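You operate a simulated robot arm through the tools that you are given. There is no shell and no other tool. Be economical: measure what you need, move in short steps, check, and stop when the job is done.

You are at the controls of a simulated two-armed robot. One attempt, no reset.

## Task
Level the float tube stand, note the float's reading and drain the tube.
Fine: bubble between its marks first; reading on the result dial before the drain; drain shut again.

Only the result counts: the job must be done as asked and must still hold three seconds after the hand-in. Knocking over, shifting, dropping, spilling or breaking anything else fails it.

## Robot
Two 7-joint arms with two-finger parallel grippers on one trunk, on a base that drives. Base frame: it is fixed to the floor where the robot stands at the start and does not move with it; the origin is under the middle of the robot, x ahead of it, y to its left, z up; the surface under the hand at the start is at about z = 912. Readings come in mm, rad, newtons and seconds.
The left shoulder is at the start at [80, 131, 947], the right one opposite. With the tool pointing down near the work surface each hand reaches from about 380 to 840 mm from the robot's upright axis, wherever it stands, measured 20 degrees to its own side. Places, roughly: fill button [500, 0, 900]; float tube stand [500, 0, 1100]; level knob [600, -100, 900]; result dial [500, -100, 900]; tank dial [600, 0, 900]; tube drain lever with the red knob [400, 200, 900]. Payload 1.57 kg a hand.
Tool frame (each hand has its own): the origin (TCP) lies between the finger pads and is the grasp point; the fingertips stand 30 mm ahead of it; z points along the fingers, y is the line along which they close. Largest opening 110 mm; finger width 24, thickness 12; the body of the gripper, 48 by 112 mm, starts 78 mm behind the TCP.
Orientation is that of the tool frame in the base frame, as [roll, pitch, yaw] about the fixed x, y, z axes, in that order (R = Rz(yaw) Ry(pitch) Rx(roll)). With the fingers straight down and closing along the base's y, the tool's x points along the base's -x, its y along +y and its z along -z.

## Interface
- The arms move only by the tool jog_arm. It takes "left_rows", "right_rows" or both (then of equal length, played together; a hand with none holds still); each is a list that holds one entry, the list of rows, each a list of 7 numbers: the shift along the tool's x, y, z in units of 50 mm (1.0 is 50 mm), then the turn, a rotation vector about the tool's x, y, z in units of 8 degrees (1.0 is 8 degrees), then the gripper command, from -1 (fully open) to 1 (shut), values between in proportion. In form: [[[dx, dy, dz, wx, wy, wz, jaw], ...]]. A call has 1 to 20 rows; each row shifts and turns the commanded pose from where the row before left it, along the tool's axes as they then stand. A call with a number of a shift or a turn outside -1 to 1 is refused whole. Each row takes 0.2 s and may step no farther than 50 mm and 0.15 rad from the row before; otherwise, or with a gripper value out of range, the whole call is refused. Where a pose cannot be reached the arm comes as near as it can. A force on the tool above 70 N (or 10 N above the force at the start of the call, whichever is more), or a blocked arm, ends the call early, and 0.2 s more pass. The fingers move at their own pace (about 108 mm/s each) and stop on an object; they squeeze with about 34 N. The grip force told is the motor's: it shows also when the fingers shut on nothing. Time passes only in rows, and 0.2 s behind the last, so rows that do not move let the fingers close. The reply holds the time, the measured pose of the TCP, the force on the tool along the base axes, the opening and the grip force, in the units named above and with some noise, with the torque about the TCP (base axes, N m) and any sound that the robot's microphone picked up.
- Cameras (640 x 400 px; columns grow to the right, rows downward): "scene" is now at [-48.2, -1.7, 1427]; the picture's right is [-0.02, -1.00, 0.00], its down [-0.49, 0.01, -0.87] and it looks along [0.87, -0.01, -0.49] (base axes); focal length 249 px, centre (320, 200). "left" rides on the left gripper at [70, -16, -141] in its tool frame; the picture's right is [0.23, 0.97, 0.00], its down [-0.86, 0.20, -0.48] and it looks along [-0.47, 0.11, 0.88] (tool axes); focal length 222 px, centre (320, 200). "right" rides on the right gripper at [70, 16, -141] in its tool frame; the picture's right is [-0.23, 0.97, 0.00], its down [-0.86, -0.20, -0.48] and it looks along [-0.47, -0.11, 0.88] (tool axes); focal length 222 px, centre (320, 200). There is no depth. A picture from a camera that has moved, and an enlarged one, comes with that camera's place and axes in the base frame and with its lens.
- grab_frame(camera): a new picture of that camera. No time passes.
- roll_base(legs): drives the robot by 1 to 6 legs, each [ahead, left, turn to the left] in mm, mm and rad, along the robot's own axes; the way and the turn of a leg run together, so that a leg with both is an arc; at most 1500 mm and 3.142 rad a leg. The arms and the cameras ride along, it lands a little off, and it stops where it bumps. It gives what a move gives.
- aim_head(pan, tilt): turns the head with the scene camera to pan (to the left, within 1.902 rad either way) and tilt (down, from -0.506 to 1.204), counted from straight ahead of the robot. It gives what a move gives.
- close_up(camera, box): a new picture of the part [left, top, right, bottom] of that camera's present view, enlarged. No time passes.
- sign_off(): hands the job in; it is judged then, once.

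Work in short steps. Places have to be worked out from the pictures, the camera data and where the tool is seen: move nearer, look again, correct. Check each grasp and each placing, and mend what went wrong. You have 120 turns and 100 pictures in all, those below and enlarged ones among them. Open the grippers and draw the arms clear of the work before you hand the job in, unless the task says otherwise; then end with one line.

The tools are called after "Request:" as name(argument=value, ...) on one line, values as JSON. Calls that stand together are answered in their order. jog_arm: Moves the arms, as the interface text tells. Its arguments: {"type":"object","properties":{"left_rows":{"type":"array","items":{"type":"array","items":{"type":"array","items":{"type":"number"}}}},"right_rows":{"type":"array","items":{"type":"array","items":{"type":"array","items":{"type":"number"}}}}},"required":[]} The other tools are called the same way: roll_base (legs) drives the base; aim_head (pan, tilt) turns the head that bears the scene camera; grab_frame (camera) takes a picture; close_up (camera, box) takes an enlarged picture of a part of a camera's view; sign_off () hands the job in.

At the start:

```text
time_s: 0.0
left_eef_pos: [581.2, 194.0, 1264.1]
left_orientation: [-3.14, -0.001, 3.141]
left_wrist_force: [0.4, 0.7, -0.1]
left_ft_torque: [0.01, 0.0, -0.05]
left_width: 109.8
left_grasp_force: 0.0
right_eef_pos: [541.6, -234.3, 1209.7]
right_orientation: [3.14, 0.001, -3.141]
right_wrist_force: [-0.2, -0.3, -1.0]
right_ft_torque: [-0.02, -0.03, -0.03]
right_width: 110.0
right_grasp_force: 0.1
robot x, y, heading: [-3.8, -0.1, 0.003]
head pan, tilt: [-0.016, 0.51]
```

scene: 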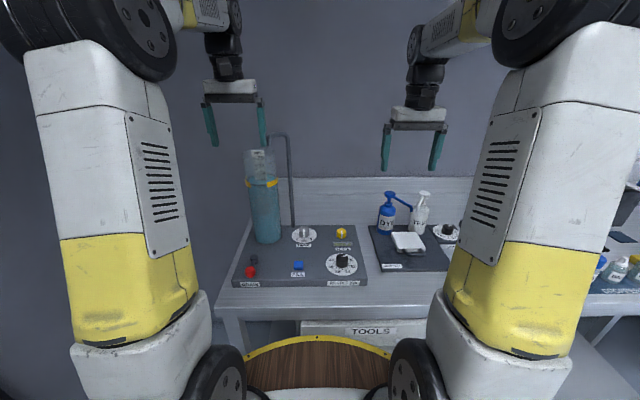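
right: 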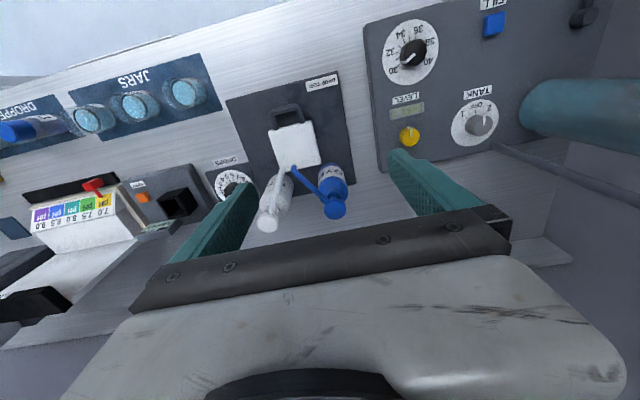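
left: 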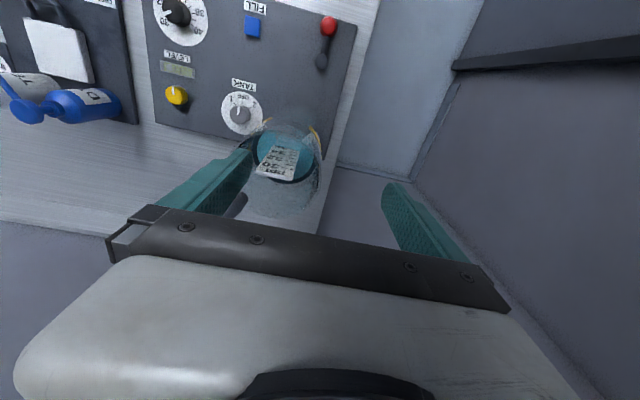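

The panel with the tube, dials, fill button and drain lever is ahead; I enlarge it to read the labels.

Request:
close_up(camera="scene", box=[220, 130, 380, 290])

Request:
close_up(camera="left", box=[140, 0, 360, 220])

Request:
close_up(camera="right", box=[360, 0, 520, 160])

```text
2.50 times, centred on (300, 210) of scene
camera zoom: at [-48.2, -1.7, 1427.0], right [-0.02, -1.0, 0.0], down [-0.49, 0.01, -0.87], along [0.87, -0.01, -0.49], focal length 623 px, centre (370, 175)
```

zoom: 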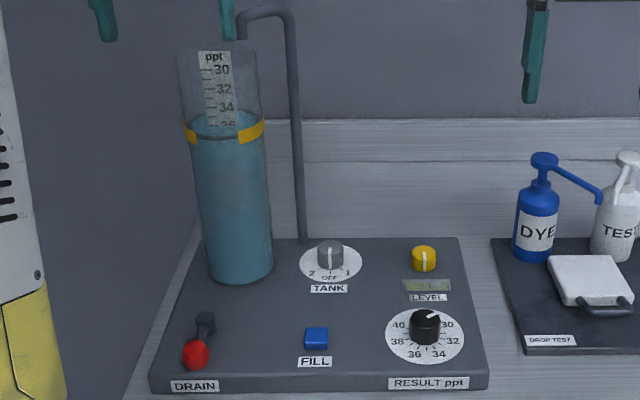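

```text
1.82 times, centred on (250, 110) of left
camera zoom: at [511.3, 179.0, 1405.6], right [-0.23, 0.97, 0.0], down [0.86, 0.2, 0.48], along [0.47, 0.11, -0.88], focal length 404 px, centre (447, 364)
```

zoom: 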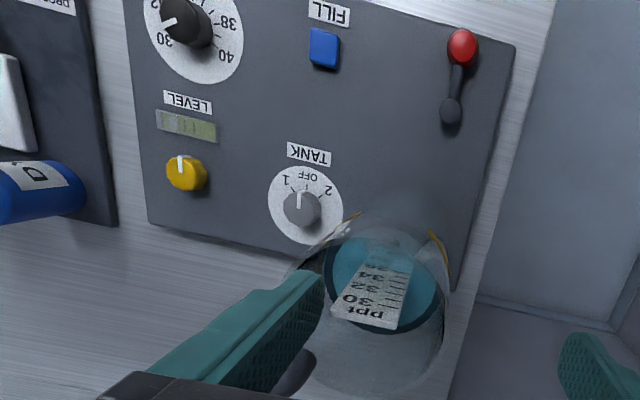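

```text
2.50 times, centred on (440, 80) of right
camera zoom: at [472.3, -216.0, 1350.6], right [0.23, 0.97, 0.0], down [0.86, -0.2, 0.48], along [0.47, -0.11, -0.88], focal length 555 px, centre (20, 500)
```

zoom: 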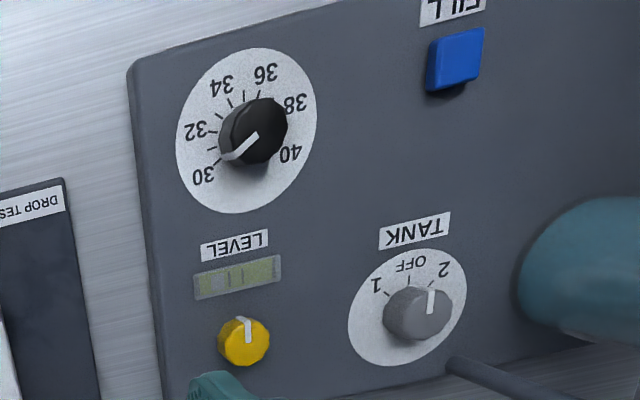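

The tank dial seems to be at OFF, the tube is full, and the bubble window sits next to the yellow knob. From both views I put the level knob at about [602, -78, 935], so I bring the right hand above it.

Request:
jog_arm(right_rows=[[[-0.3, 0.78, 0, 0, 0, 0, 0], [-0.3, 0.78, 0, 0, 0, 0, 0], [-0.3, 0.78, 0, 0, 0, 0, 0], [-0.3, 0.78, 0, 0, 0, 0, 0], [0, 0, 0.8, 0, 0, 0, 0], [0, 0, 0.8, 0, 0, 0, 0], [0, 0, 0.8, 0, 0, 0, 0], [0, 0, 0.8, 0, 0, 0, 0]]])

Request:
grab_frame(camera="right")

```text
time_s: 1.8
left_eef_pos: [580.4, 193.1, 1263.5]
left_orientation: [-3.142, 0.0, -3.139]
left_wrist_force: [-0.8, 0.0, 0.4]
left_ft_torque: [0.02, -0.02, -0.01]
left_width: 110.3
left_grasp_force: 0.1
right_eef_pos: [603.4, -77.6, 1051.8]
right_orientation: [3.141, 0.002, 3.139]
right_wrist_force: [-0.5, -0.2, -0.5]
right_ft_torque: [0.01, -0.06, 0.03]
right_width: 55.0
right_grasp_force: 0.0
robot x, y, heading: [0.1, 0.8, -0.001]
head pan, tilt: [-0.016, 0.51]
```

```text
93 pictures are left
camera right: at [531.9, -60.2, 1190.8], right [0.23, 0.97, 0.0], down [0.85, -0.2, 0.48], along [0.47, -0.11, -0.88], focal length 222 px, centre (320, 200)
```

right: 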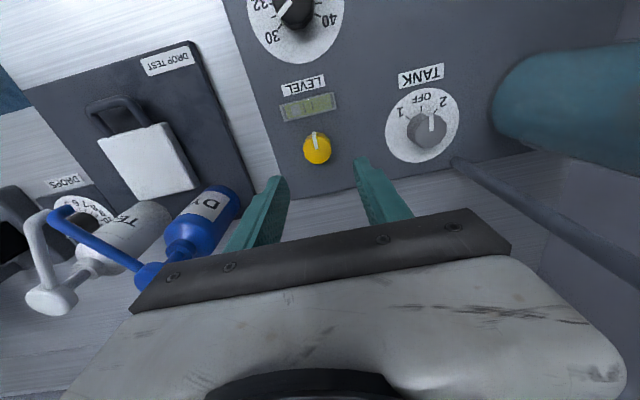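

The knob lies at about [600, -79, 940]. I zoom in to see the bubble and the knob.

Request:
close_up(camera="right", box=[260, 65, 360, 175])

Request:
close_up(camera="scene", box=[240, 140, 300, 190])

```text
3.64 times, centred on (310, 120) of right
camera zoom: at [531.9, -60.2, 1190.8], right [0.23, 0.97, 0.0], down [0.85, -0.2, 0.48], along [0.47, -0.11, -0.88], focal length 808 px, centre (356, 491)
```

zoom: 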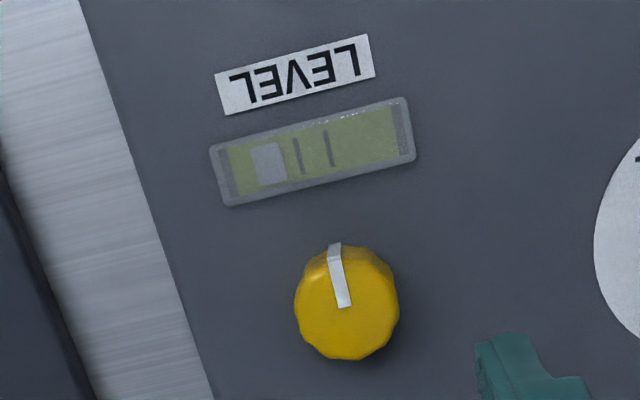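

```text
8.00 times, centred on (270, 165) of scene
camera zoom: at [-48.4, -1.7, 1427.0], right [-0.02, -1.0, 0.0], down [-0.49, 0.01, -0.87], along [0.87, -0.01, -0.49], focal length 1994 px, centre (720, 480)
```

zoom: 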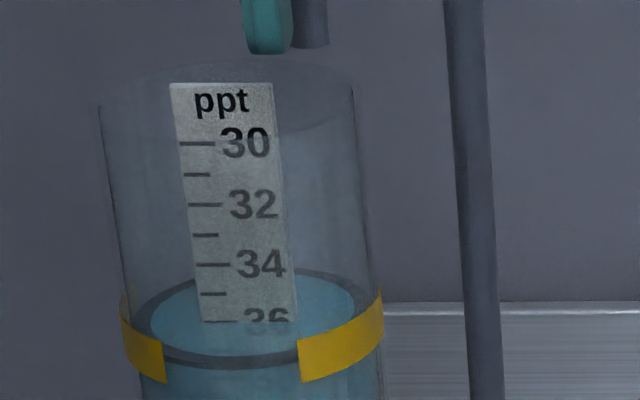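

The bubble sits to the robot's right of its marks, and I make the panel surface about z = 930 with the knob about 30 mm across. I descend around the knob with fingertips just above the panel.

Request:
jog_arm(right_rows=[[[0.06, -0.04, 0.6, 0, 0, 0, 0], [0, 0, 0.6, 0, 0, 0, 0], [0, 0, 0.4, 0, 0, 0, 0], [0, 0, 0.1, 0, 0, 0, 0]]])

Request:
close_up(camera="right", box=[220, 40, 480, 240])

```text
time_s: 2.8
left_eef_pos: [580.3, 194.5, 1264.9]
left_orientation: [3.141, -0.001, 3.141]
left_wrist_force: [0.0, -0.6, -0.9]
left_ft_torque: [0.01, 0.01, 0.01]
left_width: 109.8
left_grasp_force: 0.0
right_eef_pos: [598.7, -80.0, 965.4]
right_orientation: [-3.14, -0.001, 3.141]
right_wrist_force: [-0.2, -0.1, 0.4]
right_ft_torque: [-0.01, 0.04, 0.0]
right_width: 55.2
right_grasp_force: 0.1
robot x, y, heading: [-1.1, -2.5, 0.002]
head pan, tilt: [-0.016, 0.51]
```

```text
2.00 times, centred on (350, 140) of right
camera zoom: at [528.9, -61.7, 1105.7], right [0.23, 0.97, 0.0], down [0.86, -0.2, 0.48], along [0.47, -0.11, -0.88], focal length 444 px, centre (260, 320)
```

zoom: 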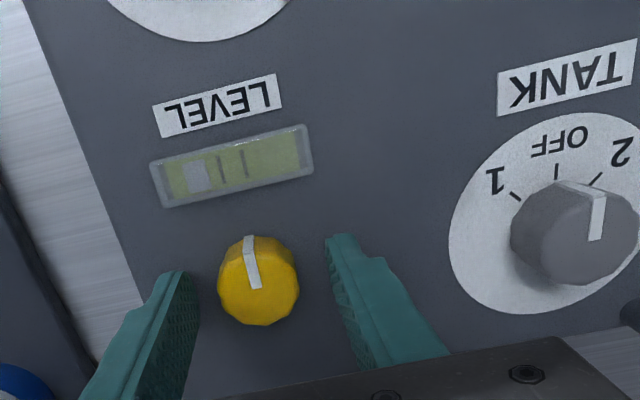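

The knob is centred between the fingers; I close on it.

Request:
jog_arm(right_rows=[[[0, 0, 0, 0, 0, 0, 0.6], [0, 0, 0, 0, 0, 0, 0.6]]])

Request:
close_up(camera="right", box=[220, 40, 480, 240])

```text
time_s: 3.4
left_eef_pos: [580.9, 194.7, 1265.2]
left_orientation: [-3.142, -0.001, 3.14]
left_wrist_force: [0.4, 0.0, -0.3]
left_ft_torque: [-0.01, 0.0, -0.01]
left_width: 109.9
left_grasp_force: 0.0
right_eef_pos: [598.4, -80.8, 966.0]
right_orientation: [3.141, 0.001, -3.14]
right_wrist_force: [-1.1, -4.3, -1.3]
right_ft_torque: [0.16, -0.2, -0.02]
right_width: 31.3
right_grasp_force: 40.6
robot x, y, heading: [-0.3, -0.6, 0.004]
head pan, tilt: [-0.016, 0.51]
```

```text
2.00 times, centred on (350, 140) of right
camera zoom: at [529.0, -62.4, 1105.7], right [0.23, 0.97, 0.0], down [0.86, -0.2, 0.48], along [0.47, -0.11, -0.88], focal length 444 px, centre (260, 320)
```

zoom: 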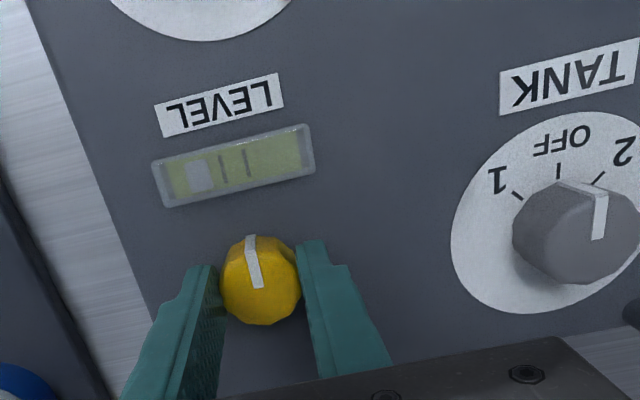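

Gripped at 31 mm. I turn 16° about the tool's z to see which way the bubble goes.

Request:
jog_arm(right_rows=[[[0, 0, 0, 0, 0, 1, 0.6], [0, 0, 0, 0, 0, 1, 0.6], [0, 0, 0, 0, 0, 0, 0.6]]])

Request:
close_up(camera="right", box=[220, 40, 480, 240])

```text
time_s: 4.2
left_eef_pos: [579.7, 194.7, 1264.2]
left_orientation: [-3.14, 0.001, -3.141]
left_wrist_force: [-0.2, 0.3, 0.0]
left_ft_torque: [0.01, 0.0, -0.01]
left_width: 110.2
left_grasp_force: 0.1
right_eef_pos: [600.1, -81.2, 964.5]
right_orientation: [-3.141, 0.0, 2.859]
right_wrist_force: [-2.6, -5.6, 0.6]
right_ft_torque: [0.28, 0.34, -0.02]
right_width: 31.6
right_grasp_force: 40.3
robot x, y, heading: [-3.2, -4.7, -0.007]
head pan, tilt: [-0.016, 0.51]
```

```text
2.00 times, centred on (350, 140) of right
camera zoom: at [536.3, -43.6, 1105.7], right [0.49, 0.87, 0.0], down [0.77, -0.43, 0.48], along [0.42, -0.23, -0.88], focal length 444 px, centre (260, 320)
```

zoom: 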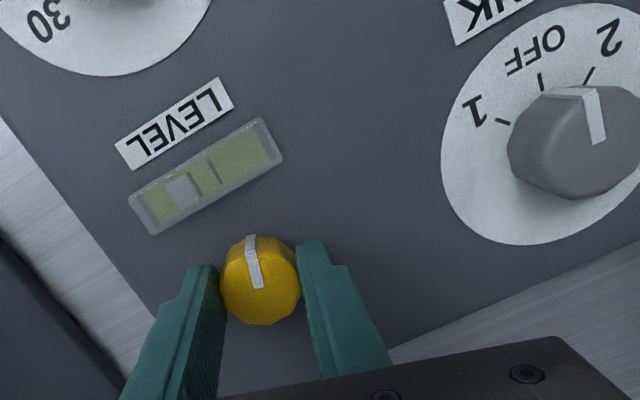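

The bubble moved toward the marks by about a third of the way, so this is the right direction. I turn about 28° more.

Request:
jog_arm(right_rows=[[[0, 0, 0, 0, 0, 1, 0.6], [0, 0, 0, 0, 0, 1, 0.6], [0, 0, 0, 0, 0, 1, 0.6], [0, 0, 0, 0, 0, 0.4, 0.6], [0, 0, 0, 0, 0, 0, 0.6]]])

Request:
close_up(camera="right", box=[200, 40, 420, 190])

```text
time_s: 5.4
left_eef_pos: [581.0, 194.9, 1264.4]
left_orientation: [3.141, -0.001, -3.141]
left_wrist_force: [0.8, 0.8, -0.7]
left_ft_torque: [-0.01, 0.01, -0.04]
left_width: 109.9
left_grasp_force: 0.0
right_eef_pos: [599.2, -80.0, 966.0]
right_orientation: [-3.14, 0.0, 2.385]
right_wrist_force: [1.6, -5.2, 1.9]
right_ft_torque: [0.0, 0.5, 0.03]
right_width: 31.9
right_grasp_force: 40.6
robot x, y, heading: [0.1, -1.9, 0.002]
head pan, tilt: [-0.016, 0.51]
```

```text
2.67 times, centred on (310, 115) of right
camera zoom: at [559.1, -18.7, 1105.6], right [0.83, 0.55, 0.0], down [0.49, -0.73, 0.48], along [0.27, -0.4, -0.88], focal length 592 px, centre (347, 427)
```

zoom: 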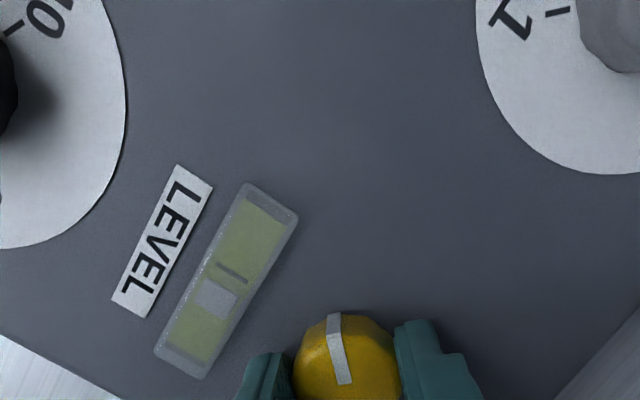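

The bubble now covers the first mark; roughly 20–30° remain, so I turn 20° and look again.

Request:
jog_arm(right_rows=[[[0, 0, 0, 0, 0, 1, 0.6], [0, 0, 0, 0, 0, 1, 0.6], [0, 0, 0, 0, 0, 0.5, 0.6], [0, 0, 0, 0, 0, 0, 0.6]]])

Request:
close_up(camera="right", box=[200, 40, 420, 190])

```text
time_s: 6.4
left_eef_pos: [579.4, 193.2, 1264.0]
left_orientation: [3.141, 0.0, 3.14]
left_wrist_force: [0.2, -0.2, -0.9]
left_ft_torque: [0.02, 0.01, -0.01]
left_width: 110.2
left_grasp_force: 0.0
right_eef_pos: [599.5, -80.5, 965.5]
right_orientation: [-3.14, -0.001, 2.036]
right_wrist_force: [3.8, -3.0, 2.7]
right_ft_torque: [-0.49, 0.12, 0.02]
right_width: 31.7
right_grasp_force: 40.4
robot x, y, heading: [1.8, 1.3, -0.001]
head pan, tilt: [-0.016, 0.51]
```

```text
2.67 times, centred on (310, 115) of right
camera zoom: at [582.1, -8.7, 1105.7], right [0.97, 0.24, 0.0], down [0.21, -0.85, 0.48], along [0.11, -0.47, -0.88], focal length 592 px, centre (347, 427)
```

zoom: 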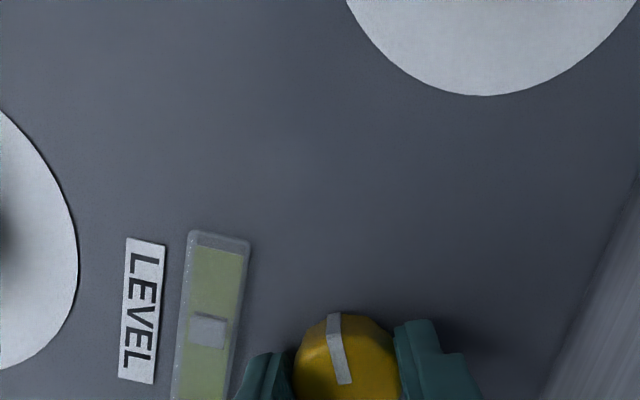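

The bubble is close to centred; I look at the whole window enlarged.

Request:
close_up(camera="right", box=[235, 115, 315, 200])

Request:
close_up(camera="scene", box=[300, 210, 370, 260])

```text
4.71 times, centred on (275, 158) of right
camera zoom: at [582.1, -8.7, 1105.7], right [0.97, 0.24, 0.0], down [0.21, -0.85, 0.48], along [0.11, -0.47, -0.88], focal length 1045 px, centre (532, 400)
```

zoom: 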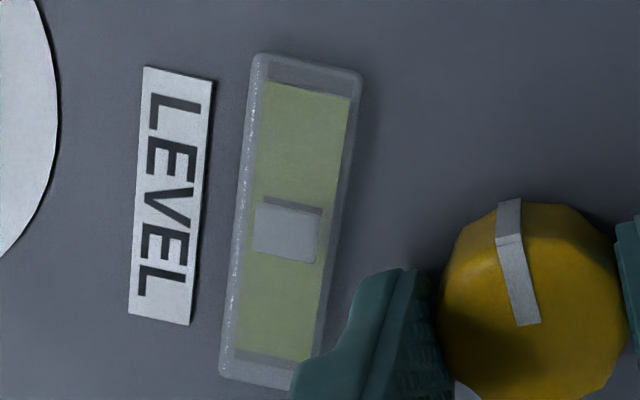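

```text
8.00 times, centred on (335, 235) of scene
camera zoom: at [-48.1, -1.8, 1427.0], right [-0.02, -1.0, 0.0], down [-0.49, 0.01, -0.87], along [0.87, -0.01, -0.49], focal length 1994 px, centre (200, -80)
```

zoom: 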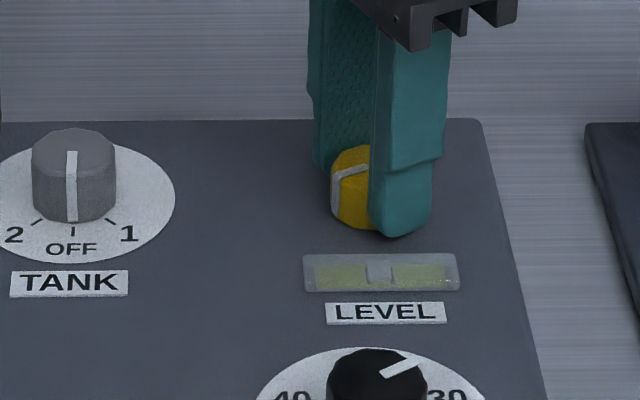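

The scene view sees the bubble with almost no sideways parallax, so I enlarge it further.

Request:
close_up(camera="scene", box=[332, 236, 362, 254])

```text
16.00 times, centred on (347, 245) of scene
camera zoom: at [-48.1, -1.8, 1427.0], right [-0.02, -1.0, 0.0], down [-0.49, 0.01, -0.87], along [0.87, -0.01, -0.49], focal length 3988 px, centre (-112, -520)
```

zoom: 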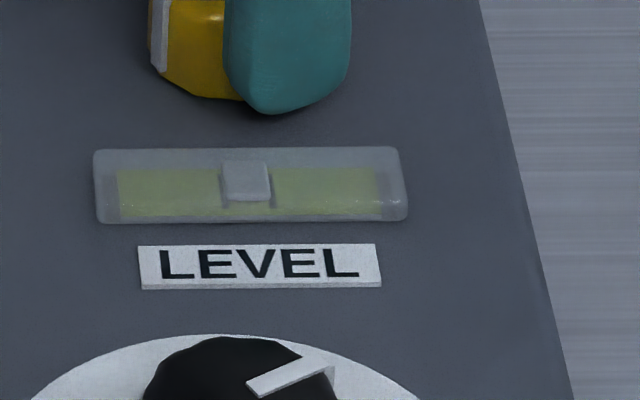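

The bubble sits symmetric between its marks. I release, rise and turn the hand back.

Request:
jog_arm(right_rows=[[[0, 0, 0, 0, 0, 0, 0], [0, 0, 0, 0, 0, 0, 0], [0, 0, -0.6, 0, 0, 0, 0], [0, 0, -0.8, 0, 0, -1, 0], [0, 0, -0.8, 0, 0, -1, 0], [0, 0, 0, 0, 0, -1, 0], [0, 0, 0, 0, 0, -1, 0], [0, 0, 0, 0, 0, -1, 0], [0, 0, 0, 0, 0, -1, 0], [0, 0, 0, 0, 0, -1, 0], [0, 0, 0, 0, 0, -0.9, 0]]])

Request:
close_up(camera="scene", box=[320, 226, 368, 290])

Request:
close_up(camera="scene", box=[240, 140, 300, 190])

Request:
grab_frame(camera="right")

```text
time_s: 8.8
left_eef_pos: [580.6, 194.2, 1265.7]
left_orientation: [-3.14, -0.001, 3.141]
left_wrist_force: [-0.3, 0.5, 0.1]
left_ft_torque: [0.02, 0.01, 0.01]
left_width: 110.2
left_grasp_force: 0.1
right_eef_pos: [599.6, -79.1, 1076.0]
right_orientation: [3.141, -0.001, -3.139]
right_wrist_force: [0.3, 0.0, -0.4]
right_ft_torque: [-0.01, 0.02, -0.01]
right_width: 54.9
right_grasp_force: 0.1
robot x, y, heading: [-2.8, -0.6, -0.003]
head pan, tilt: [-0.016, 0.51]
```

```text
6.25 times, centred on (344, 258) of scene
camera zoom: at [-48.2, -1.7, 1427.0], right [-0.02, -1.0, 0.0], down [-0.49, 0.01, -0.87], along [0.87, -0.01, -0.49], focal length 1558 px, centre (170, -162)
```

zoom: 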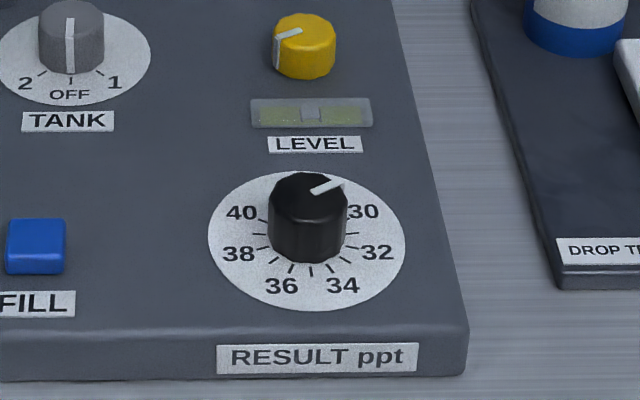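

```text
8.00 times, centred on (270, 165) of scene
camera zoom: at [-48.2, -1.7, 1427.0], right [-0.02, -1.0, 0.0], down [-0.49, 0.01, -0.87], along [0.87, -0.01, -0.49], focal length 1994 px, centre (720, 480)
```

zoom: 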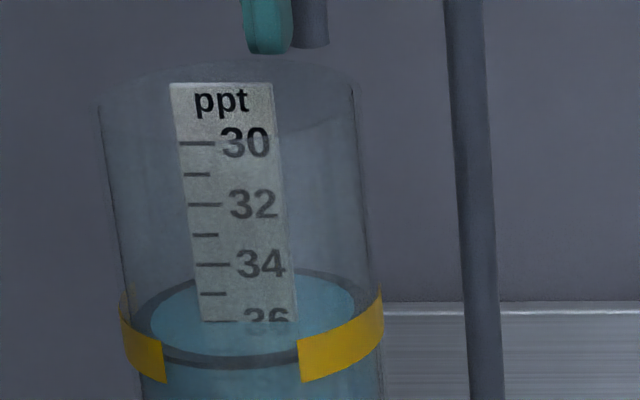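

```text
80 pictures are left
camera right: at [529.4, -61.9, 1215.6], right [0.23, 0.97, 0.0], down [0.86, -0.2, 0.48], along [0.47, -0.11, -0.88], focal length 222 px, centre (320, 200)
```

right: 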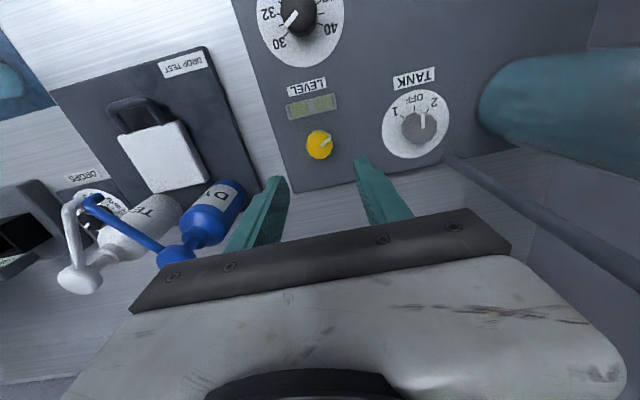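

The bubble stays between its marks and the tank dial is at OFF. The float scale is cut by the liquid surface near 36, so I enlarge it further.

Request:
close_up(camera="scene", box=[255, 168, 285, 188])

Request:
close_up(camera="left", box=[240, 110, 340, 200])

```text
16.00 times, centred on (270, 178) of scene
camera zoom: at [-48.2, -1.7, 1427.0], right [-0.02, -1.0, 0.0], down [-0.49, 0.01, -0.87], along [0.87, -0.01, -0.49], focal length 3988 px, centre (1120, 552)
```

zoom: 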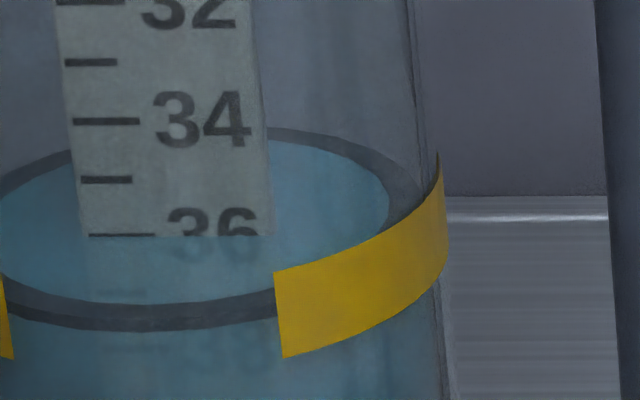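

```text
4.44 times, centred on (290, 155) of left
camera zoom: at [511.3, 179.0, 1405.6], right [-0.23, 0.97, 0.0], down [0.86, 0.2, 0.48], along [0.47, 0.11, -0.88], focal length 987 px, centre (453, 400)
```

zoom: 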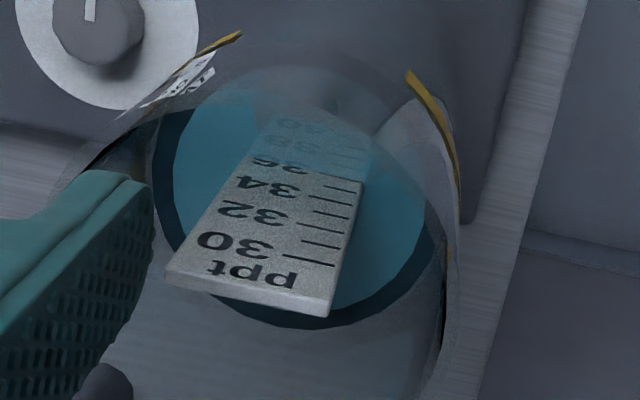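

The waterline falls right on the 36 tick, so the reading is 36.0. I make the result dial knob about [468, -68, 945] at about 30 now, which needs roughly 144° clockwise. I move above it with the hand pre-turned by -72°.

Request:
jog_arm(right_rows=[[[0.66, 0.06, 0, 0, 0, 0, 0], [0.66, 0.06, 0, 0, 0, 0, 0], [0.66, 0.06, 0, 0, 0, 0, 0], [0.66, 0.06, 0, 0, 0, 0, 0], [0, 0, 0, 0, 0, -1, 0], [0, 0, 0, 0, 0, -1, 0], [0, 0, 0, 0, 0, -1, 0], [0, 0, 0, 0, 0, -1, 0], [0, 0, 0, 0, 0, -1, 0], [0, 0, 0, 0, 0, -1, 0], [0, 0, 0, 0, 0, -1, 0], [0, 0, 0, 0, 0, -1, 0], [0, 0, 0, 0, 0, -1, 0], [0, 0, 0, 0, 0, 0, 0]]])

Request:
grab_frame(camera="right")

Request:
grab_frame(camera="scene")

```text
time_s: 11.8
left_eef_pos: [581.0, 194.0, 1264.9]
left_orientation: [-3.141, -0.001, -3.141]
left_wrist_force: [-0.4, 0.1, -1.0]
left_ft_torque: [0.01, -0.03, 0.02]
left_width: 110.0
left_grasp_force: 0.0
right_eef_pos: [466.9, -68.5, 1075.4]
right_orientation: [3.141, 0.0, -1.884]
right_wrist_force: [0.4, 0.1, -0.1]
right_ft_torque: [-0.03, 0.01, 0.0]
right_width: 55.0
right_grasp_force: 0.1
robot x, y, heading: [3.1, -0.2, -0.006]
head pan, tilt: [-0.016, 0.51]
```

```text
77 pictures are left
camera right: at [430.1, -127.6, 1215.7], right [-0.86, 0.52, 0.0], down [0.45, 0.75, 0.48], along [0.25, 0.41, -0.88], focal length 222 px, centre (320, 200)
```

right: 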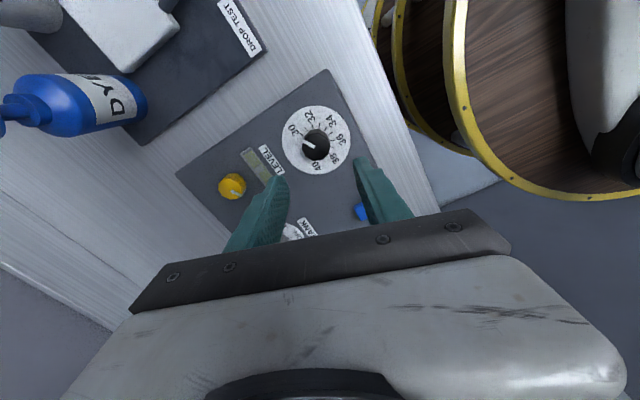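

```text
76 pictures are left
camera scene: at [-48.2, -1.7, 1427.0], right [-0.02, -1.0, 0.0], down [-0.49, 0.01, -0.87], along [0.87, -0.01, -0.49], focal length 249 px, centre (320, 200)
```

scene: 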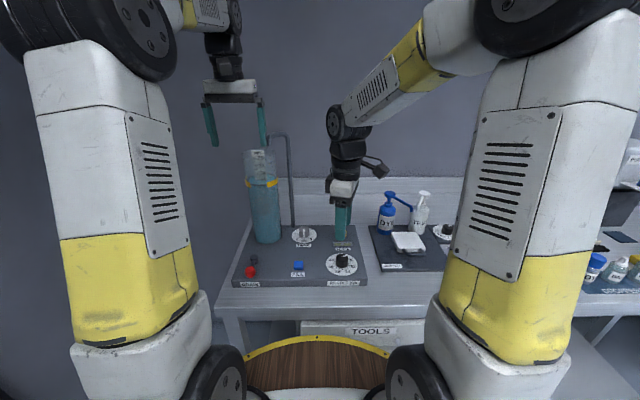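

The knob appears at about [470, -68]. I shift 3 mm and descend around it.

Request:
jog_arm(right_rows=[[[-0.02, -0.06, 0.7, 0, 0, 0, 0], [0, 0, 0.7, 0, 0, 0, 0], [0, 0, 0.6, 0, 0, 0, 0], [0, 0, 0.13, 0, 0, 0, 0]]])

Request:
close_up(camera="right", box=[220, 60, 460, 240])

```text
time_s: 12.8
left_eef_pos: [580.0, 194.7, 1264.0]
left_orientation: [-3.14, 0.001, -3.141]
left_wrist_force: [0.1, 0.0, -0.6]
left_ft_torque: [0.01, -0.01, 0.02]
left_width: 109.9
left_grasp_force: 0.1
right_eef_pos: [469.5, -67.2, 969.1]
right_orientation: [3.14, 0.0, -1.884]
right_wrist_force: [0.3, 0.1, -0.2]
right_ft_torque: [0.03, 0.0, -0.01]
right_width: 54.9
right_grasp_force: 0.0
robot x, y, heading: [-0.4, -1.1, -0.001]
head pan, tilt: [-0.016, 0.51]
```

```text
2.22 times, centred on (340, 150) of right
camera zoom: at [433.0, -127.5, 1108.8], right [-0.86, 0.52, 0.0], down [0.45, 0.75, 0.48], along [0.25, 0.41, -0.88], focal length 494 px, centre (276, 311)
```

zoom: 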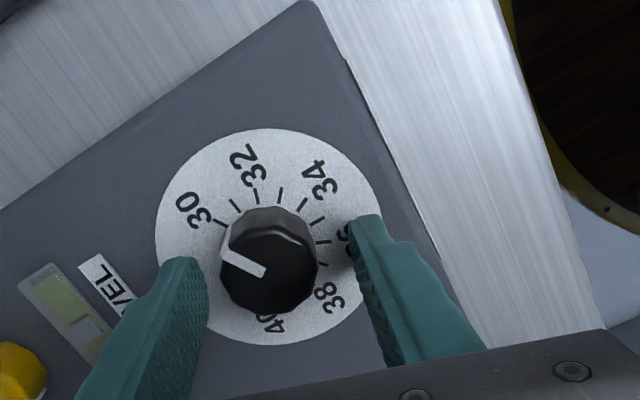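

The knob centre sits about 5 mm further along tool x; I correct that and close.

Request:
jog_arm(right_rows=[[[0.09, -0.02, 0, 0, 0, 0, 0], [0, 0, 0, 0, 0, 0, 0.6], [0, 0, 0, 0, 0, 0, 0.6]]])

Request:
close_up(camera="right", box=[220, 60, 460, 240])

```text
time_s: 13.6
left_eef_pos: [580.9, 194.4, 1265.3]
left_orientation: [-3.141, 0.002, 3.142]
left_wrist_force: [0.0, -0.6, 0.4]
left_ft_torque: [0.02, 0.02, -0.03]
left_width: 110.1
left_grasp_force: 0.0
right_eef_pos: [470.8, -72.6, 968.6]
right_orientation: [-3.14, 0.0, -1.885]
right_wrist_force: [5.5, -3.2, -2.1]
right_ft_torque: [0.1, 0.08, -0.09]
right_width: 33.7
right_grasp_force: 41.9
robot x, y, heading: [-1.3, 1.0, -0.001]
head pan, tilt: [-0.016, 0.51]
```

```text
2.22 times, centred on (340, 150) of right
camera zoom: at [433.2, -132.5, 1109.1], right [-0.86, 0.52, 0.0], down [0.45, 0.75, 0.48], along [0.25, 0.41, -0.88], focal length 494 px, centre (276, 311)
```

zoom: 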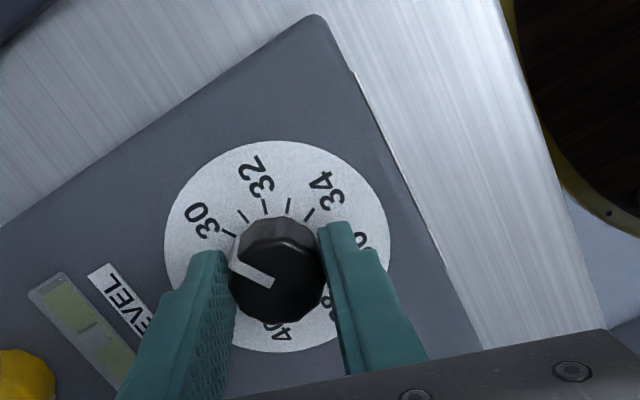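

Gripped. I turn clockwise 72° and check the wrist follows.

Request:
jog_arm(right_rows=[[[0, 0, 0, 0, 0, 1, 0.6], [0, 0, 0, 0, 0, 1, 0.6], [0, 0, 0, 0, 0, 1, 0.6], [0, 0, 0, 0, 0, 1, 0.6], [0, 0, 0, 0, 0, 1, 0.6], [0, 0, 0, 0, 0, 1, 0.6], [0, 0, 0, 0, 0, 1, 0.6], [0, 0, 0, 0, 0, 1, 0.6], [0, 0, 0, 0, 0, 1, 0.6], [0, 0, 0, 0, 0, 0, 0.6]]])

Request:
close_up(camera="right", box=[220, 60, 460, 240])

```text
time_s: 15.8
left_eef_pos: [580.5, 195.3, 1263.9]
left_orientation: [-3.141, -0.001, -3.141]
left_wrist_force: [0.1, -0.7, -0.2]
left_ft_torque: [-0.01, 0.02, 0.0]
left_width: 110.2
left_grasp_force: 0.0
right_eef_pos: [469.1, -70.8, 969.9]
right_orientation: [3.14, -0.001, 3.141]
right_wrist_force: [-11.9, 24.5, -9.7]
right_ft_torque: [0.37, 0.01, 0.05]
right_width: 33.5
right_grasp_force: 41.8
robot x, y, heading: [0.5, 0.9, 0.003]
head pan, tilt: [-0.016, 0.51]
```

```text
2.22 times, centred on (340, 150) of right
camera zoom: at [399.1, -52.6, 1109.3], right [0.23, 0.97, 0.0], down [0.86, -0.2, 0.48], along [0.46, -0.11, -0.88], focal length 494 px, centre (276, 311)
```

zoom: 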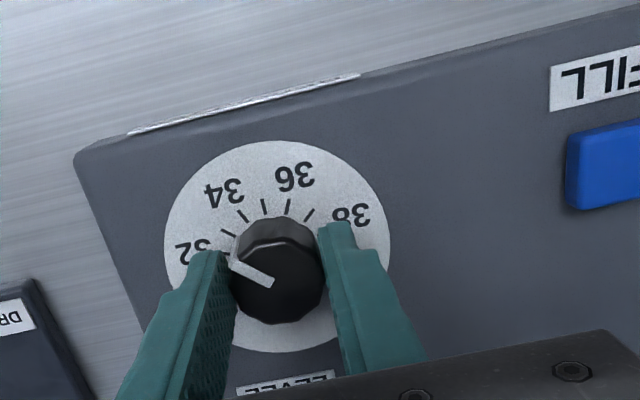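

The pointer now reads 33, and there is a sideways force of 27 N. I ease the hand 2 mm toward +y, then turn 64° more.

Request:
jog_arm(right_rows=[[[0.02, 0.04, 0, 0, 0, 0, 0.6], [0, 0, 0, 0, 0, 1, 0.6], [0, 0, 0, 0, 0, 1, 0.6], [0, 0, 0, 0, 0, 1, 0.6], [0, 0, 0, 0, 0, 1, 0.6], [0, 0, 0, 0, 0, 1, 0.6], [0, 0, 0, 0, 0, 1, 0.6], [0, 0, 0, 0, 0, 1, 0.6], [0, 0, 0, 0, 0, 1, 0.6], [0, 0, 0, 0, 0, 0, 0.6]]])

Request:
close_up(camera="right", box=[220, 60, 460, 240])

Request:
close_up(camera="scene", box=[315, 240, 365, 290])

```text
time_s: 18.0
left_eef_pos: [580.9, 195.7, 1264.4]
left_orientation: [-3.14, -0.001, 3.14]
left_wrist_force: [0.0, 0.8, -0.6]
left_ft_torque: [0.03, 0.03, -0.02]
left_width: 110.2
left_grasp_force: 0.1
right_eef_pos: [470.8, -69.4, 969.0]
right_orientation: [3.139, 0.001, 2.026]
right_wrist_force: [13.2, 33.7, -14.9]
right_ft_torque: [0.47, 0.05, 0.08]
right_width: 33.5
right_grasp_force: 41.8
robot x, y, heading: [-2.0, -4.1, 0.001]
head pan, tilt: [-0.016, 0.51]
```

```text
2.22 times, centred on (340, 150) of right
camera zoom: at [453.8, 3.1, 1109.3], right [0.97, 0.22, 0.0], down [0.19, -0.86, 0.48], along [0.11, -0.47, -0.88], focal length 494 px, centre (276, 311)
```

zoom: 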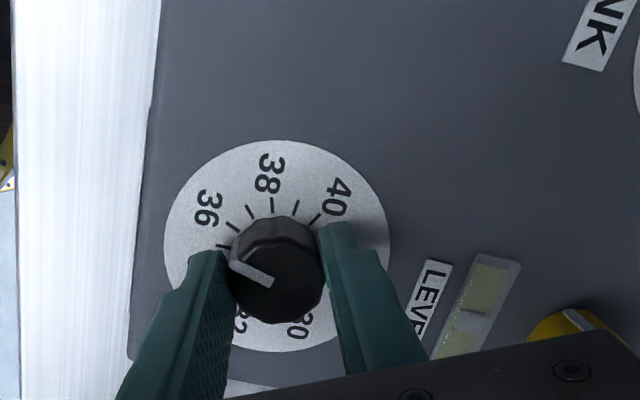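

```text
8.00 times, centred on (340, 265) of scene
camera zoom: at [-47.2, -0.2, 1427.0], right [-0.02, -1.0, 0.0], down [-0.49, 0.01, -0.87], along [0.87, -0.01, -0.49], focal length 1994 px, centre (160, -320)
```

zoom: 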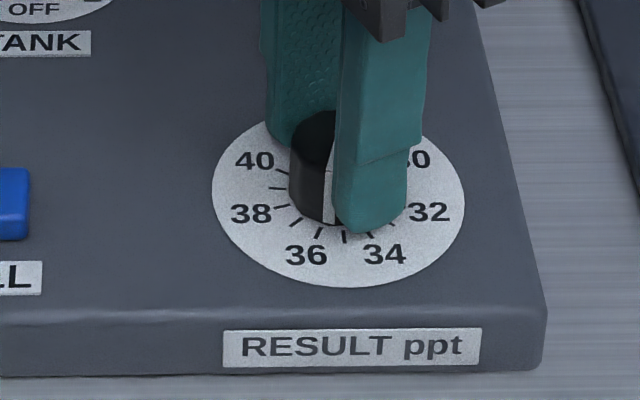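

The pointer is at about 35.6. I relieve the side force and turn a further 7°.

Request:
jog_arm(right_rows=[[[0.05, 0.04, 0, 0, 0, 0, 0.6], [0, 0, 0, 0, 0, 0.9, 0.6], [0, 0, 0, 0, 0, 0, 0.6]]])

Request:
close_up(camera="scene", box=[320, 250, 350, 275])

Request:
close_up(camera="right", box=[280, 110, 380, 190])

```text
time_s: 18.8
left_eef_pos: [581.0, 194.2, 1266.0]
left_orientation: [-3.14, 0.0, -3.141]
left_wrist_force: [0.1, -0.1, 0.2]
left_ft_torque: [-0.01, 0.0, -0.02]
left_width: 109.9
left_grasp_force: 0.1
right_eef_pos: [471.8, -68.7, 967.9]
right_orientation: [-3.141, 0.002, 1.897]
right_wrist_force: [14.2, 13.9, 0.2]
right_ft_torque: [-0.15, -0.04, 0.05]
right_width: 33.8
right_grasp_force: 41.1
robot x, y, heading: [2.0, 0.6, -0.003]
head pan, tilt: [-0.016, 0.51]
```

```text
16.00 times, centred on (335, 262) of scene
camera zoom: at [-47.5, -1.2, 1427.0], right [-0.02, -1.0, 0.0], down [-0.49, 0.01, -0.87], along [0.87, -0.01, -0.49], focal length 3988 px, centre (80, -800)
```

zoom: 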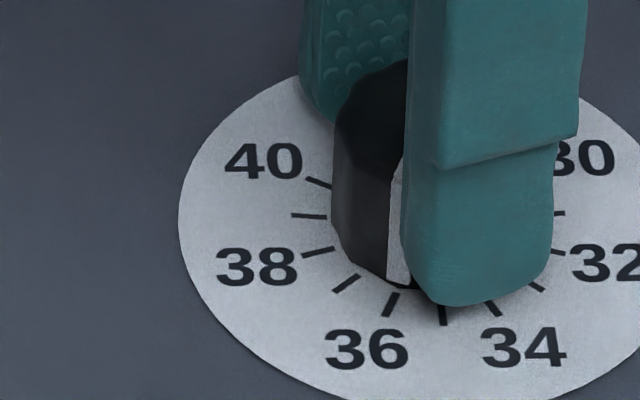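

```text
5.00 times, centred on (330, 150) of right
camera zoom: at [463.3, 5.0, 1109.2], right [1.0, 0.1, 0.0], down [0.08, -0.87, 0.48], along [0.05, -0.48, -0.88], focal length 1111 px, centre (270, 450)
```

zoom: 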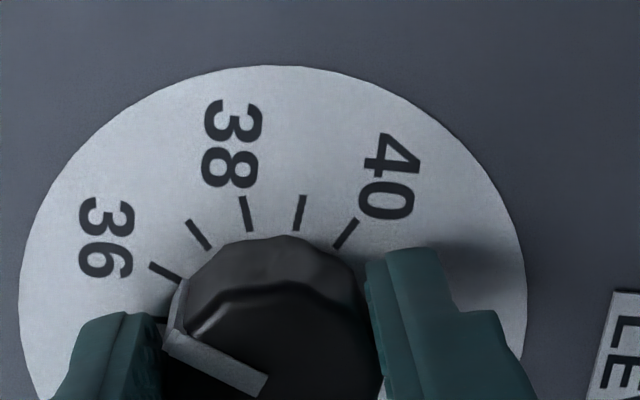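

To judge the pointer against the ticks I release and rise a bit.

Request:
jog_arm(right_rows=[[[0, 0, 0, 0, 0, 0, 0], [0, 0, 0, 0, 0, 0, 0], [0, 0, -0.8, 0, 0, 0, 0], [0, 0, -0.8, 0, 0, 0, 0], [0, 0, 0, 0, 0, 0, 0]]])

Request:
close_up(camera="scene", box=[325, 245, 360, 280])

Request:
close_up(camera="right", box=[270, 100, 370, 200])

```text
time_s: 20.0
left_eef_pos: [580.8, 194.7, 1264.3]
left_orientation: [3.14, -0.002, 3.141]
left_wrist_force: [-0.1, 0.2, 0.5]
left_ft_torque: [-0.02, -0.03, 0.0]
left_width: 110.1
left_grasp_force: 0.0
right_eef_pos: [469.1, -68.3, 1049.4]
right_orientation: [3.141, 0.0, 1.899]
right_wrist_force: [-0.1, -1.5, -0.8]
right_ft_torque: [-0.01, -0.01, -0.03]
right_width: 55.0
right_grasp_force: 0.0
robot x, y, heading: [-0.8, -1.9, 0.006]
head pan, tilt: [-0.016, 0.51]
```

```text
11.43 times, centred on (342, 262) of scene
camera zoom: at [-48.2, -1.7, 1427.0], right [-0.02, -1.0, 0.0], down [-0.49, 0.01, -0.87], along [0.87, -0.01, -0.49], focal length 2849 px, centre (63, -514)
```

zoom: 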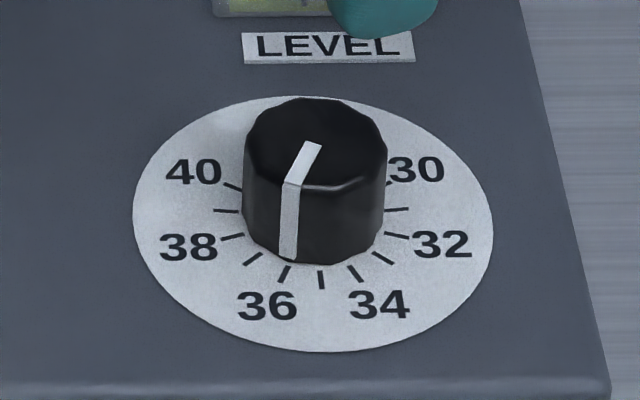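

```text
4.00 times, centred on (320, 150) of right
camera zoom: at [462.4, 5.4, 1189.8], right [1.0, 0.1, 0.0], down [0.09, -0.87, 0.48], along [0.05, -0.48, -0.88], focal length 888 px, centre (320, 400)
```

zoom: 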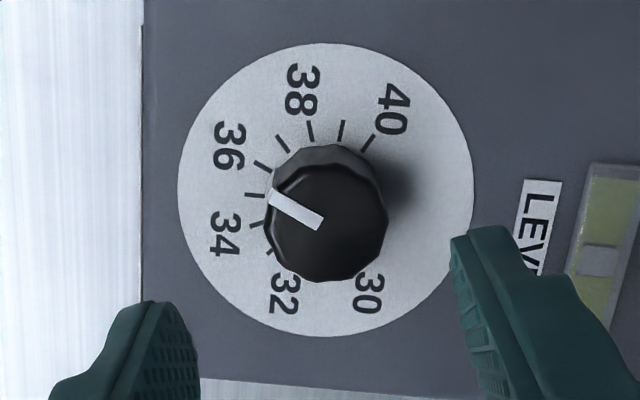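

The pointer appears at or slightly past 36. I enlarge both views to measure it better.

Request:
close_up(camera="scene", box=[337, 250, 357, 274])

Request:
close_up(camera="right", box=[295, 125, 345, 175])

```text
16.00 times, centred on (347, 262) of scene
camera zoom: at [-48.2, -1.7, 1427.0], right [-0.02, -1.0, 0.0], down [-0.49, 0.01, -0.87], along [0.87, -0.01, -0.49], focal length 3988 px, centre (-112, -792)
```

zoom: 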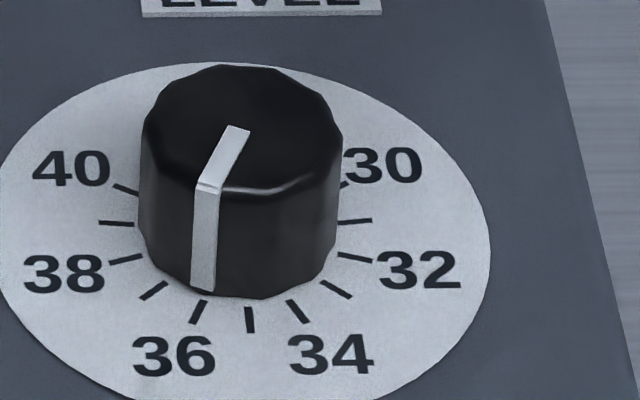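

```text
8.00 times, centred on (320, 150) of right
camera zoom: at [462.4, 5.4, 1189.8], right [1.0, 0.1, 0.0], down [0.09, -0.87, 0.48], along [0.05, -0.48, -0.88], focal length 1777 px, centre (320, 600)
```

zoom: 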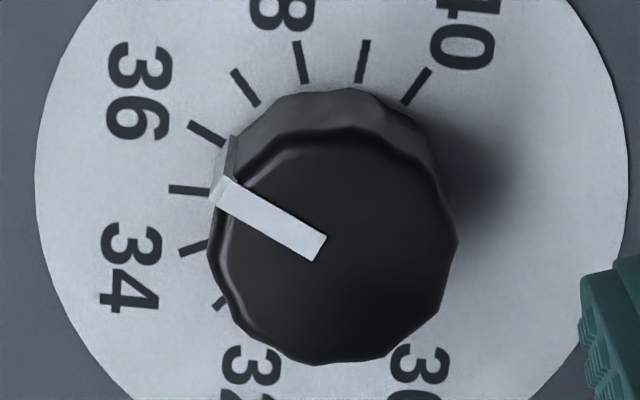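

The pointer lies parallel to and in line with the 36 tick, so the result dial is set to 36.0. I withdraw the right hand and bring the left above the drain lever at about [433, 176].

Request:
jog_arm(right_rows=[[[0, 0, -0.9, 0, 0, 0, 0], [0, 0, -0.9, 0, 0, 0, 0], [0, 0, -0.9, 0, 0, 0, 0], [0, 0, 0, 0, 0, -1, 0], [0, 0, 0, 0, 0, -1, 0], [0, 0, 0, 0, 0, -1, 0], [0, 0, 0, 0, 0, -1, 0], [0, 0, 0, 0, 0, -1, 0], [0, 0, 0, 0, 0, -1, 0], [0, 0, 0, 0, 0, -1, 0], [0, 0, 0, 0, 0, -1, 0], [0, 0, 0, 0, 0, -0.9, 0], [0, -0.9, 0, 0, 0, 0, 0], [0, -0.9, 0, 0, 0, 0, 0], [0, -0.9, 0, 0, 0, 0, 0], [0, -0.7, 0, 0, 0, 0, 0]]], left_rows=[[[0.6, -0.07, 0, 0, 0, 0, 0], [0.6, -0.07, 0, 0, 0, 0, 0], [0.6, -0.07, 0, 0, 0, 0, 0], [0.6, -0.07, 0, 0, 0, 0, 0], [0.56, -0.07, 0, 0, 0, 0, 0], [0, 0, 0.8, 0, 0, 0, 0], [0, 0, 0.8, 0, 0, 0, 0], [0, 0, 0.8, 0, 0, 0, 0], [0, 0, 0.8, 0, 0, 0, 0], [0, 0, 0.4, 0, 0, 0, 0], [0, 0, 0, 0, 0, 0, 0], [0, 0, 0, 0, 0, 0, 0], [0, 0, 0, 0, 0, 0, 0], [0, 0, 0, 0, 0, 0, 0], [0, 0, 0, 0, 0, 0, 0], [0, 0, 0, 0, 0, 0, 0]]])

Request:
grab_frame(camera="left")

Request:
grab_frame(camera="scene")

```text
time_s: 23.4
left_eef_pos: [433.0, 176.3, 1084.2]
left_orientation: [3.14, 0.001, 3.141]
left_wrist_force: [0.3, 0.4, -0.5]
left_ft_torque: [-0.03, -0.02, 0.02]
left_width: 55.1
left_grasp_force: 0.1
right_eef_pos: [468.3, -236.1, 1186.9]
right_orientation: [-3.141, -0.002, -3.141]
right_wrist_force: [0.4, 0.2, 0.3]
right_ft_torque: [-0.05, -0.04, 0.02]
right_width: 54.8
right_grasp_force: 0.1
robot x, y, heading: [-1.2, -0.1, 0.007]
head pan, tilt: [-0.016, 0.51]
```

```text
64 pictures are left
camera left: at [363.8, 161.5, 1225.2], right [-0.23, 0.97, 0.0], down [0.86, 0.2, 0.48], along [0.47, 0.11, -0.88], focal length 222 px, centre (320, 200)
```

left: 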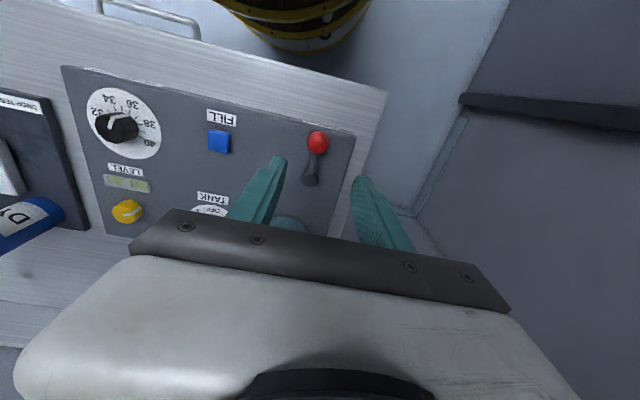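

```text
63 pictures are left
camera scene: at [-48.2, -1.4, 1427.0], right [-0.02, -1.0, 0.0], down [-0.49, 0.01, -0.87], along [0.87, -0.01, -0.49], focal length 249 px, centre (320, 200)
```

scene: 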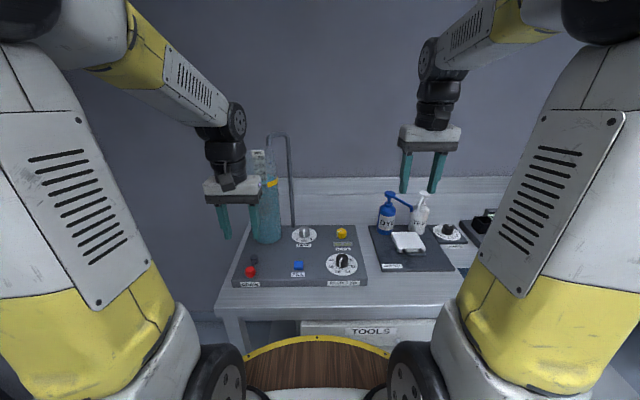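

I enlarge the lever to see its shape and hinge.

Request:
close_up(camera="left", box=[280, 110, 360, 200])

Request:
close_up(camera="scene", box=[230, 240, 280, 290])

Request:
close_up(camera="scene", box=[325, 225, 365, 290])

```text
4.44 times, centred on (320, 155) of left
camera zoom: at [363.8, 161.5, 1225.2], right [-0.23, 0.97, 0.0], down [0.86, 0.2, 0.48], along [0.47, 0.11, -0.88], focal length 987 px, centre (320, 400)
```

zoom: 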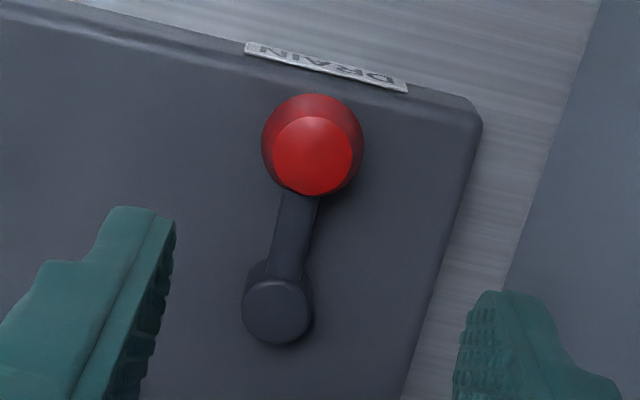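

```text
8.00 times, centred on (255, 265) of scene
camera zoom: at [-48.2, -1.4, 1427.0], right [-0.02, -1.0, 0.0], down [-0.49, 0.01, -0.87], along [0.87, -0.01, -0.49], focal length 1994 px, centre (840, -320)
```

zoom: 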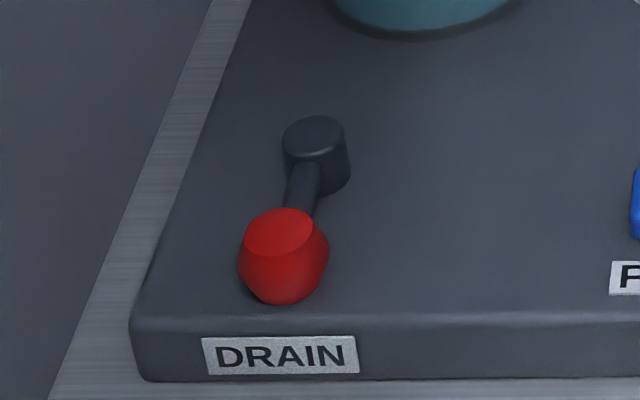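

```text
6.15 times, centred on (345, 258) of scene
camera zoom: at [-48.2, -1.4, 1427.0], right [-0.02, -1.0, 0.0], down [-0.49, 0.01, -0.87], along [0.87, -0.01, -0.49], focal length 1534 px, centre (166, -154)
```

zoom: 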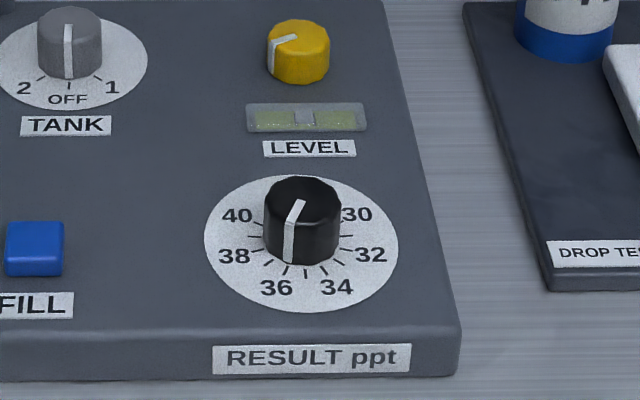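

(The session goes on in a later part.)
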